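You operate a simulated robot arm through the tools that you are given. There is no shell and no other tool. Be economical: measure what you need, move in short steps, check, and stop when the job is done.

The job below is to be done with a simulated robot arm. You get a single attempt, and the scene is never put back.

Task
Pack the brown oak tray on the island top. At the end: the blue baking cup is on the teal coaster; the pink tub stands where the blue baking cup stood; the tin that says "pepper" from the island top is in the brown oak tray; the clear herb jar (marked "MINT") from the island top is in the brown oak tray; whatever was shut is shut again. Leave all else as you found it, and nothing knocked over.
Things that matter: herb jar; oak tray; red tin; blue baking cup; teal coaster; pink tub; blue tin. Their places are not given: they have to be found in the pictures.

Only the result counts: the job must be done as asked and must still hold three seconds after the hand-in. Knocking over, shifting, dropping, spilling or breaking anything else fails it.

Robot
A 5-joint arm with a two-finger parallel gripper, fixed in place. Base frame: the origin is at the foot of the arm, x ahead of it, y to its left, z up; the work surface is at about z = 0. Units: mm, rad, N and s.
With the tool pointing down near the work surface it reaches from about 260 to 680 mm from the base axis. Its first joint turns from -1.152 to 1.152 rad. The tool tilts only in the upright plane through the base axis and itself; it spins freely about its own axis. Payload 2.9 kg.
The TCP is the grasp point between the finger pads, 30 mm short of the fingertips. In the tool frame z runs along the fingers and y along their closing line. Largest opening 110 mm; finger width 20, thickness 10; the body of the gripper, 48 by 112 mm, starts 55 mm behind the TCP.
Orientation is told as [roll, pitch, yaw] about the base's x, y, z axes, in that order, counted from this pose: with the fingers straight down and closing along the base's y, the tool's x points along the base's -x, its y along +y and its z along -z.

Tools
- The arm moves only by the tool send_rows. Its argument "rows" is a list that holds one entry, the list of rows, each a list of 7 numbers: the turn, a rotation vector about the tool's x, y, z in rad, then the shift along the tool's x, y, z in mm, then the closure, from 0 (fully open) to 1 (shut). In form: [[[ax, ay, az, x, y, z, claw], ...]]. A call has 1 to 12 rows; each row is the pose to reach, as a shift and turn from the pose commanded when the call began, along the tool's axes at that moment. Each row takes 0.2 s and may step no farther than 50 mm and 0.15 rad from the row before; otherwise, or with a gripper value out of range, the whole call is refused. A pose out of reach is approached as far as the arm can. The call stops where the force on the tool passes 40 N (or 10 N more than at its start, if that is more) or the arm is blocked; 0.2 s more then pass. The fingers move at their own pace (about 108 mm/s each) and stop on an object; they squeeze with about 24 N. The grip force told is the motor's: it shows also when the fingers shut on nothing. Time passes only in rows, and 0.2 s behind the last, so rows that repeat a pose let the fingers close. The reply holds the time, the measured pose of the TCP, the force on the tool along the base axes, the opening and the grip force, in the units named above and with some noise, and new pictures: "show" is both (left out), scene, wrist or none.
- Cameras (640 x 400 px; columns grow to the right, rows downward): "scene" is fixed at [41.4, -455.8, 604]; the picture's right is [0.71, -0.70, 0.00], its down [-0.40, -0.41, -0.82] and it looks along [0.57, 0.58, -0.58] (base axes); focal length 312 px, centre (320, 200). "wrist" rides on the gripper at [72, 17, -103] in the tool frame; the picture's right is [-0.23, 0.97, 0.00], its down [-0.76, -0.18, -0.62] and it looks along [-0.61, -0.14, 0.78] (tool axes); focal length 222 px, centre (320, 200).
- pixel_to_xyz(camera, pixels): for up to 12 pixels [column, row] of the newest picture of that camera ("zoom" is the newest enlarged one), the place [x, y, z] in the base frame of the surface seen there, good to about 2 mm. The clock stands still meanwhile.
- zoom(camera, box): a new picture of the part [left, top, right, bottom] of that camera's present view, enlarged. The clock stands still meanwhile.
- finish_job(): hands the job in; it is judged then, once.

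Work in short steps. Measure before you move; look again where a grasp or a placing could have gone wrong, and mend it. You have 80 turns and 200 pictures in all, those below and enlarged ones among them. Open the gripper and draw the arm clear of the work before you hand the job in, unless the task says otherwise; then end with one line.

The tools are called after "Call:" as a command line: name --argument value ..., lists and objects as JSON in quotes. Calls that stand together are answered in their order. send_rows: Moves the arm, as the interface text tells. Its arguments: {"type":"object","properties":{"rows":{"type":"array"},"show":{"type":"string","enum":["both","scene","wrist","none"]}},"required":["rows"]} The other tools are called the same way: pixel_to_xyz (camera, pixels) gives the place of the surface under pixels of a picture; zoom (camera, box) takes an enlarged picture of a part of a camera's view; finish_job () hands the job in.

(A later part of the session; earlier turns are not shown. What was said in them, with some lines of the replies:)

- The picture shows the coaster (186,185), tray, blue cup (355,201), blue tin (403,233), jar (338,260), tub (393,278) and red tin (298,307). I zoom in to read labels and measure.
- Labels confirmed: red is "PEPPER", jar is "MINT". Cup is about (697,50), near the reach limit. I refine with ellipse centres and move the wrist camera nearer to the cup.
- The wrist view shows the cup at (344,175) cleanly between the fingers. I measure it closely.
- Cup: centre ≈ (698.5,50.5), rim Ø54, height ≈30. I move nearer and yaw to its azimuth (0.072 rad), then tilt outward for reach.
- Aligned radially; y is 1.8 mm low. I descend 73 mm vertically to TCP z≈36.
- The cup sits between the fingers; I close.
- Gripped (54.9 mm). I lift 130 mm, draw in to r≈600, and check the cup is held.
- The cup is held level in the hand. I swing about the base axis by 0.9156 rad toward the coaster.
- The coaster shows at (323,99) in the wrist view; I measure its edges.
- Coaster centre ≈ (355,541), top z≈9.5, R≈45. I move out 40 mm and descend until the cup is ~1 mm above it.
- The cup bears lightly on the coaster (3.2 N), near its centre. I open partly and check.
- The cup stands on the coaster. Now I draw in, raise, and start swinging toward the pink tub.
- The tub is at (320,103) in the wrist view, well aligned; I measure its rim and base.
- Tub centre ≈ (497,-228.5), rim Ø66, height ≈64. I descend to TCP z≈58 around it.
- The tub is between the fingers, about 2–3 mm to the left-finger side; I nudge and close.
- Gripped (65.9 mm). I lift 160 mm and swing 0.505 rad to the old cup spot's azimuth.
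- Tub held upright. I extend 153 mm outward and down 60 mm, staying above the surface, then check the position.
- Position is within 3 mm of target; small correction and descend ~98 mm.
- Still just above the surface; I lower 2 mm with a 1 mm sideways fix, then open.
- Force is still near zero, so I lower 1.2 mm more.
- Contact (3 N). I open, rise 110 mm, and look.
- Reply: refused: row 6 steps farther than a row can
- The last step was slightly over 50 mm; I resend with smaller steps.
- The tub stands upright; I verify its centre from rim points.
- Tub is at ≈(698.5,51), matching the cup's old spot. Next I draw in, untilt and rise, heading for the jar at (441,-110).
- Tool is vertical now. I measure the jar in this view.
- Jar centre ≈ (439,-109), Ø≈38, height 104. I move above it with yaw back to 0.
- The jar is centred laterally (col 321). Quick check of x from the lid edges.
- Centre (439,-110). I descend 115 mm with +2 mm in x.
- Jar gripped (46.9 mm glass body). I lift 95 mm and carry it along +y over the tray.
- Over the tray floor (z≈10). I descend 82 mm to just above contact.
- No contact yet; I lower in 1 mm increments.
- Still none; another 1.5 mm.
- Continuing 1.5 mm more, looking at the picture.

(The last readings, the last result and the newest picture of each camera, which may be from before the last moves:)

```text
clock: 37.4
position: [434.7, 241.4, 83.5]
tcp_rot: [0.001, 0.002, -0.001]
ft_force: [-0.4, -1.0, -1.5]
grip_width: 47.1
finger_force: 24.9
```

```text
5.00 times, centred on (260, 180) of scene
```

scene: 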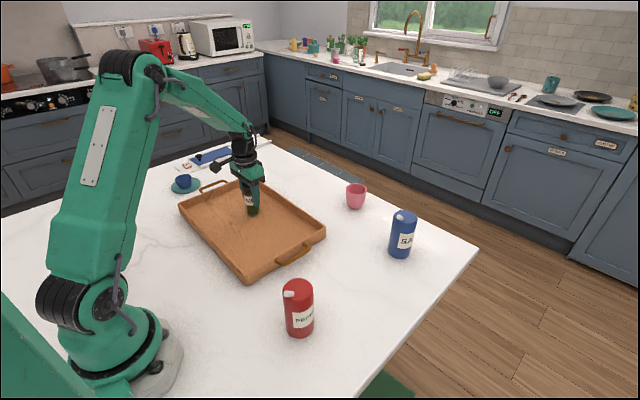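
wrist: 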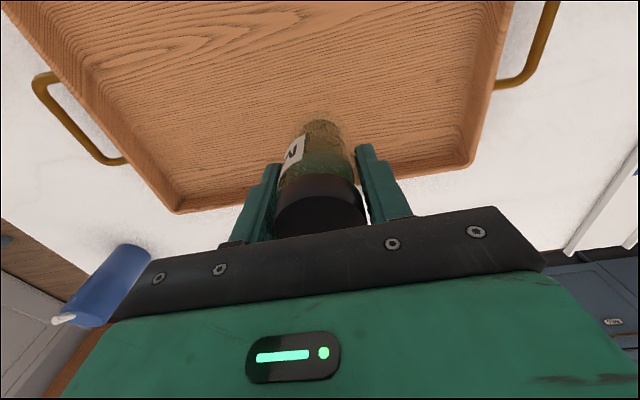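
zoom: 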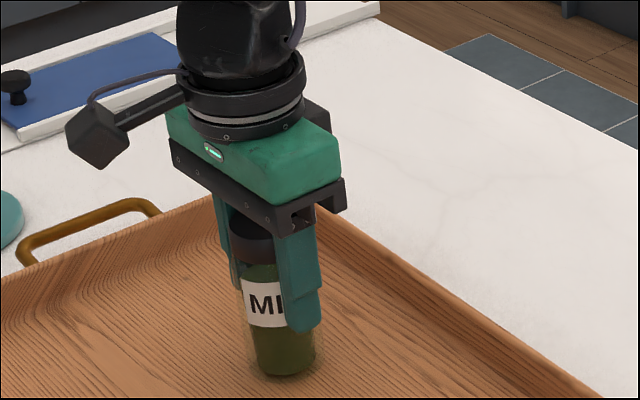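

Nearly touching; 1.5 mm more.

Call:
send_rows --rows '[[[0, 0, 0, 0, 0, 0.8, 0.8], [0, 0, 0, 0, 0, 1.5, 0.8], [0, 0, 0, 0, 0, 1.5, 0.8]]]' --show "none"

```text
clock: 38.2
position: [435.8, 241.4, 81.6]
tcp_rot: [0.001, 0.0, -0.002]
ft_force: [-1.2, -1.7, 5.3]
grip_width: 47.1
finger_force: 24.0
```

Contact (5.3 N). I open and rise.

Call:
send_rows --rows '[[[0, 0, 0, 0, 0, 0, 0.5], [0, 0, 0, 0, 0, 0, 0.2], [0, 0, 0, 0, 0, 0, 0.15], [0, 0, 0, 0, 0, -20, 0.1], [0, 0, 0, 0, 0, -60, 0.1], [0, 0, 0, 0, 0, -100, 0.1], [0, 0, 0, 0, 0, -140, 0.1]]]' --show "both"

Call:
zoom --camera "scene" --box '[255, 260, 345, 350]'

```text
clock: 39.8
position: [435.0, 241.3, 222.0]
tcp_rot: [0.0, -0.001, -0.001]
ft_force: [1.0, 0.2, 0.7]
grip_width: 98.9
finger_force: 0.1
```

scene: 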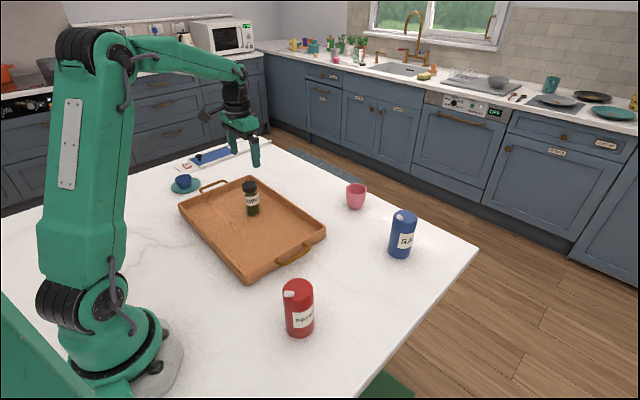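
wrist: 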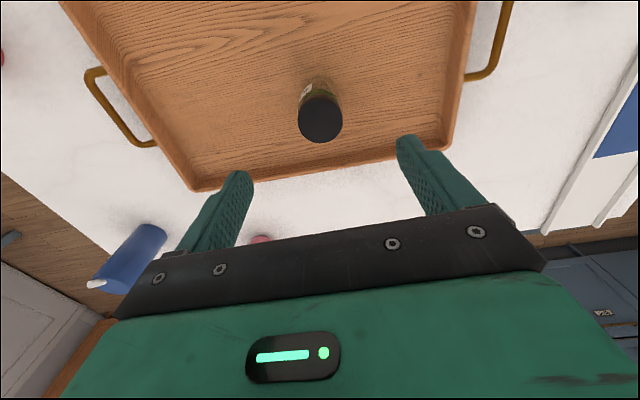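

```text
4.44 times, centred on (300, 305) of scene
```

zoom: 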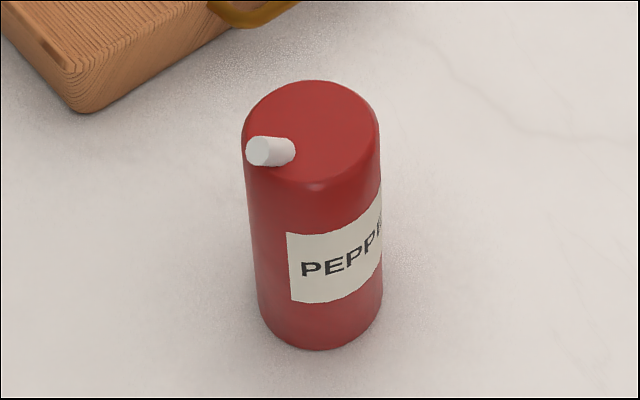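

The jar stands in the tray. The tin's spout points toward about -x, so closing along y clears it. I move over the red tin.

Call:
send_rows --rows '[[[0, 0, 0, 17, -44, 0, 0.1], [0, 0, 0, 34, -88, 0, 0.1], [0, 0, 0, 51, -132, 0, 0.1], [0, 0, 0, 68, -176, 0, 0.1], [0, 0, 0, 85, -220, 0, 0.1], [0, 0, 0, 102, -264, 0, 0.1], [0, 0, 0, 119, -308, 0, 0.1], [0, 0, 0, 136, -352, 0, 0.1], [0, 0, 0, 153, -394, 0, 0.1], [0, 0, 0, 153, -394, 0, 0.1]]]' --show "both"

```text
clock: 42.0
position: [282.9, -152.1, 220.2]
tcp_rot: [-0.001, 0.0, -0.001]
ft_force: [-0.8, -0.1, 0.2]
grip_width: 98.7
finger_force: 0.1
```

scene: 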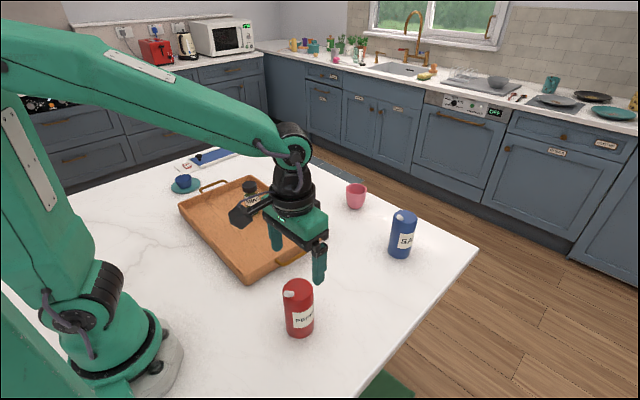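
wrist: 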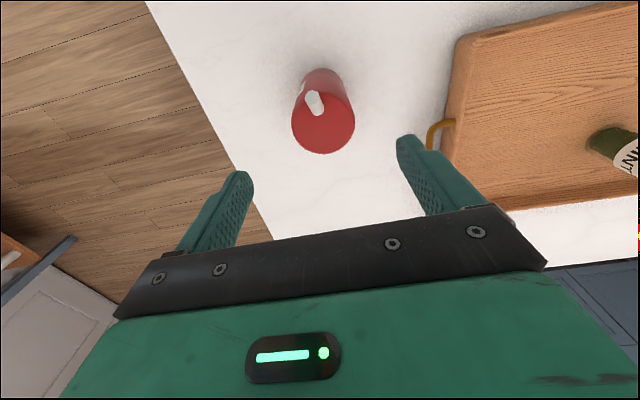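

The tin's top shows at (323,122) with the spout toward the base, clear of both fingers. I measure the rim.

Call:
pixel_to_xyz --camera "wrist" --pixels '[[293, 122], [354, 121], [323, 151], [324, 122], [312, 100], [318, 70]]'

Call:
zoom --camera "wrist" --box '[275, 55, 371, 165]'

```text
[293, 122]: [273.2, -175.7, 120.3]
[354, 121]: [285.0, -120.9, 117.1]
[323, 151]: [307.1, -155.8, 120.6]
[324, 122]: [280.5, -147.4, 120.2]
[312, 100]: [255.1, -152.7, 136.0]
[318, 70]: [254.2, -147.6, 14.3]
```

```text
3.64 times, centred on (323, 110) of wrist
```

zoom: 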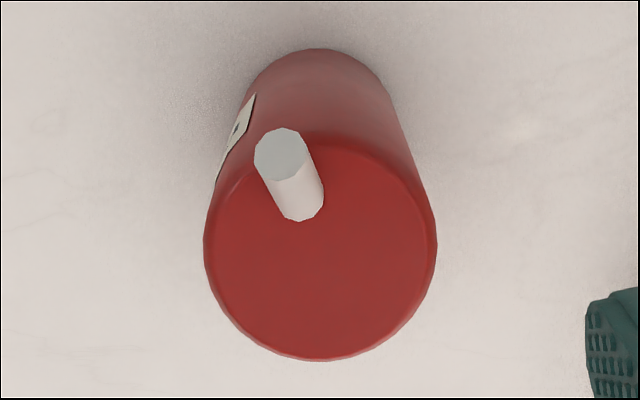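

Tin centre ≈ (279.5,-148.5), Ø≈56, top 120, spout tip up to ≈140. I'll grip at TCP z≈95 so the palm stays above the spout.

Call:
send_rows --rows '[[[0, 0, 0, 3.4, 3.5, 30, 0.1], [0, 0, 0, 3.4, 3.5, 70, 0.1], [0, 0, 0, 3.4, 3.5, 105, 0.1], [0, 0, 0, 3.4, 3.5, 124, 0.1], [0, 0, 0, 3.4, 3.5, 124, 0.1]]]' --show "both"

```text
clock: 43.2
position: [278.6, -149.8, 96.1]
tcp_rot: [0.0, -0.001, -0.002]
ft_force: [-0.6, -0.6, 0.1]
grip_width: 99.3
finger_force: 0.0
```

scene: 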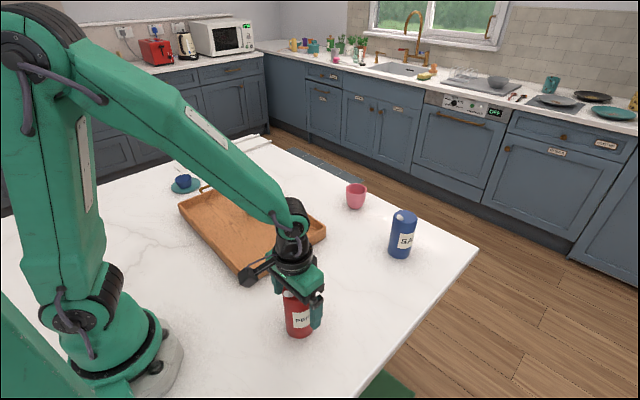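
wrist: 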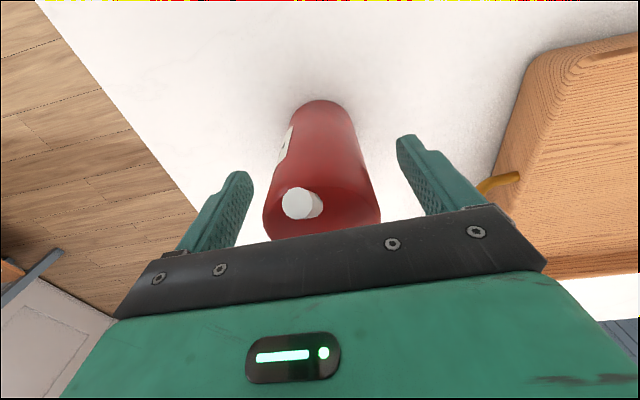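

Centred and clear; I close on the tin.

Call:
send_rows --rows '[[[0, 0, 0, 0, 0, 0, 0.3], [0, 0, 0, 0, 0, 0, 0.6], [0, 0, 0, 0, 0, 0, 0.7], [0, 0, 0, 0, 0, 0, 0.7]]]' --show "none"

```text
clock: 44.2
position: [278.8, -149.3, 95.0]
tcp_rot: [0.001, 0.0, -0.001]
ft_force: [0.4, -0.2, -0.1]
grip_width: 59.6
finger_force: 24.5
```

Gripped (59.6 mm). I lift 95 mm and carry it to above (360,125) in the tray.

Call:
send_rows --rows '[[[0, 0, 0, 0, 0, -25, 0.7], [0, 0, 0, 0, 0, -60, 0.7], [0, 0, 0, 0, 0, -95, 0.7], [0, 0, 0, -13.5, 45.7, -95, 0.7], [0, 0, 0, -27, 91.4, -95, 0.7], [0, 0, 0, -40.5, 137, -95, 0.7], [0, 0, 0, -54, 183, -95, 0.7], [0, 0, 0, -67.5, 228.5, -95, 0.7], [0, 0, 0, -81, 274, -95, 0.7], [0, 0, 0, -81, 274, -95, 0.7]]]' --show "both"

```text
clock: 46.4
position: [359.6, 124.0, 191.8]
tcp_rot: [0.0, -0.001, -0.002]
ft_force: [-0.7, 0.4, -1.6]
grip_width: 59.6
finger_force: 23.6
```

scene: 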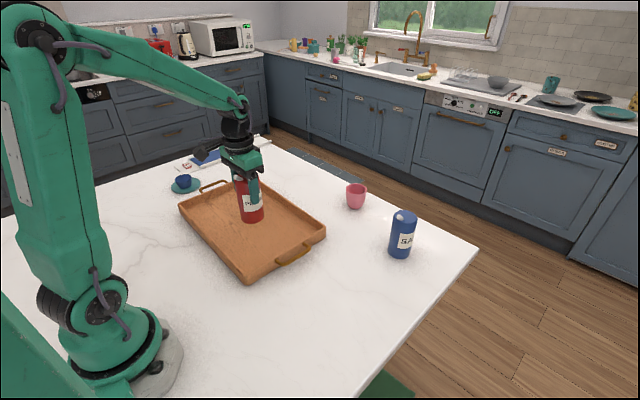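
wrist: 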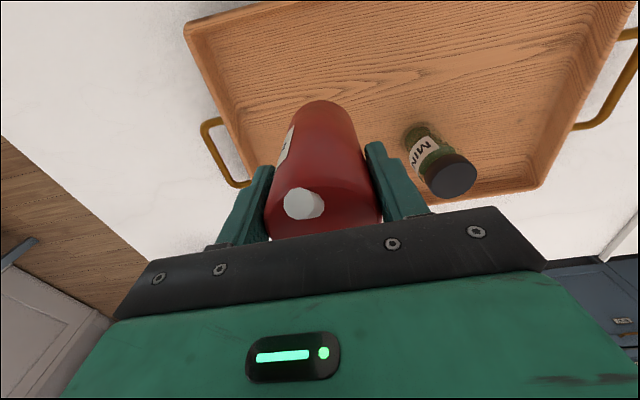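

Tin is over open tray floor, jar well clear. I descend to just above contact (contact expected near z≈104).

Call:
send_rows --rows '[[[0, 0, 0, 0, 0, 40, 0.7], [0, 0, 0, 0, 0, 70, 0.7], [0, 0, 0, 0, 0, 83, 0.7], [0, 0, 0, 0, 0, 84.5, 0.7], [0, 0, 0, 0, 0, 84.5, 0.7]]]' --show "none"

```text
clock: 47.6
position: [360.5, 125.1, 106.2]
tcp_rot: [0.0, -0.001, -0.003]
ft_force: [0.3, 0.2, -2.2]
grip_width: 59.5
finger_force: 23.8
```

No contact yet; lower 1.5 mm.

Call:
send_rows --rows '[[[0, 0, 0, 0, 0, 0.8, 0.7], [0, 0, 0, 0, 0, 1.5, 0.7], [0, 0, 0, 0, 0, 1.5, 0.7]]]' --show "none"

```text
clock: 48.4
position: [360.6, 123.1, 105.3]
tcp_rot: [0.0, 0.0, -0.002]
ft_force: [-0.3, 0.0, -1.9]
grip_width: 59.3
finger_force: 24.4
```

Again 1.5 mm.

Call:
send_rows --rows '[[[0, 0, 0, 0, 0, 0.8, 0.7], [0, 0, 0, 0, 0, 1.5, 0.7], [0, 0, 0, 0, 0, 1.5, 0.7]]]' --show "none"

```text
clock: 49.2
position: [359.3, 124.4, 104.0]
tcp_rot: [0.001, -0.001, -0.001]
ft_force: [-0.7, -0.6, 1.0]
grip_width: 59.5
finger_force: 23.5
```

Force rose from -2 to +1 N: touching. I lower 0.5 mm more, open, and rise.

Call:
send_rows --rows '[[[0, 0, 0, 0, 0, 0.5, 0.7], [0, 0, 0, 0, 0, 0.5, 0.4], [0, 0, 0, 0, 0, 0.5, 0.15], [0, 0, 0, 0, 0, 0.5, 0.1], [0, 0, 0, 0, 0, -20, 0.1], [0, 0, 0, 0, 0, -60, 0.1], [0, 0, 0, 0, 0, -100, 0.1], [0, 0, 0, 0, 0, -140, 0.1], [0, 0, 0, 0, 0, -180, 0.1]]]' --show "both"

Call:
zoom --camera "scene" --box '[150, 130, 440, 310]'

```text
clock: 51.2
position: [360.0, 123.2, 285.3]
tcp_rot: [0.0, 0.0, 0.0]
ft_force: [-0.2, 0.1, 0.7]
grip_width: 99.1
finger_force: 0.2
```

scene: 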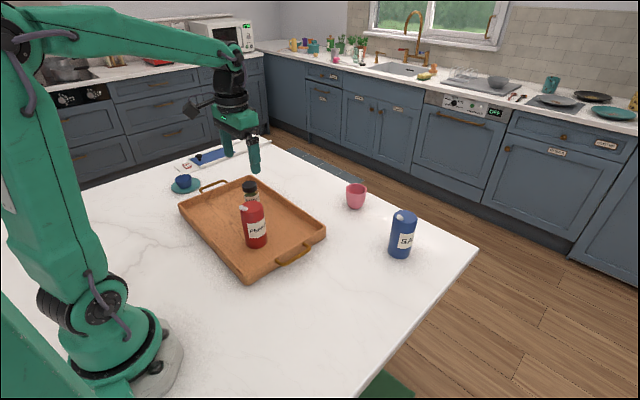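
wrist: 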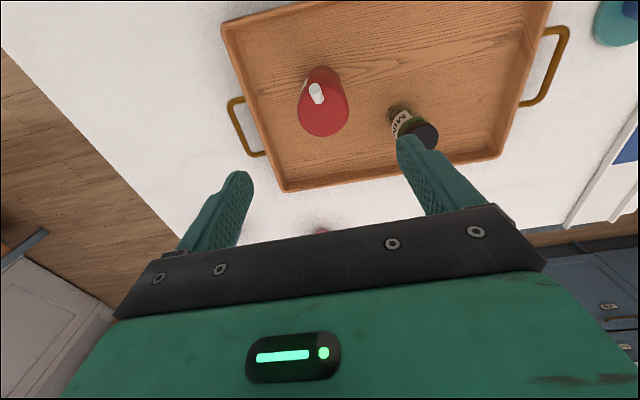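

```text
2.21 times, centred on (295, 220) of scene
```

zoom: 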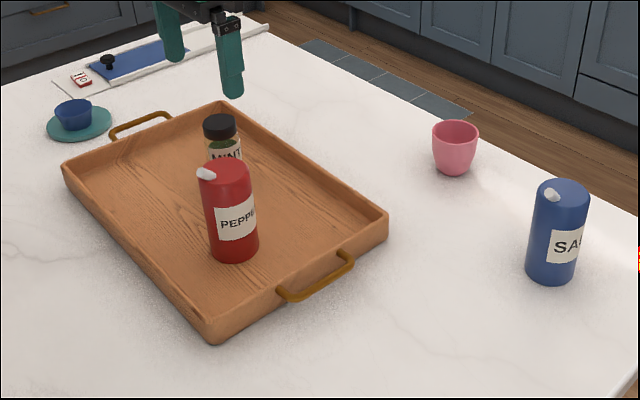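

All four placements hold: cup on the coaster, tub on the cup's old spot, tin and jar upright in the tray. The sliding cover and blue tin look unchanged, and the hand is open and clear, so I hand in.

Call:
finish_job

```text
The job is handed in.
```

The job is done and handed in: the blue cup is on the teal coaster, the pink tub stands within about 2 mm of the cup's old spot, and the pepper tin and MINT jar stand upright in the oak tray. I opened nothing, and the last pictures show nothing else moved or knocked over.
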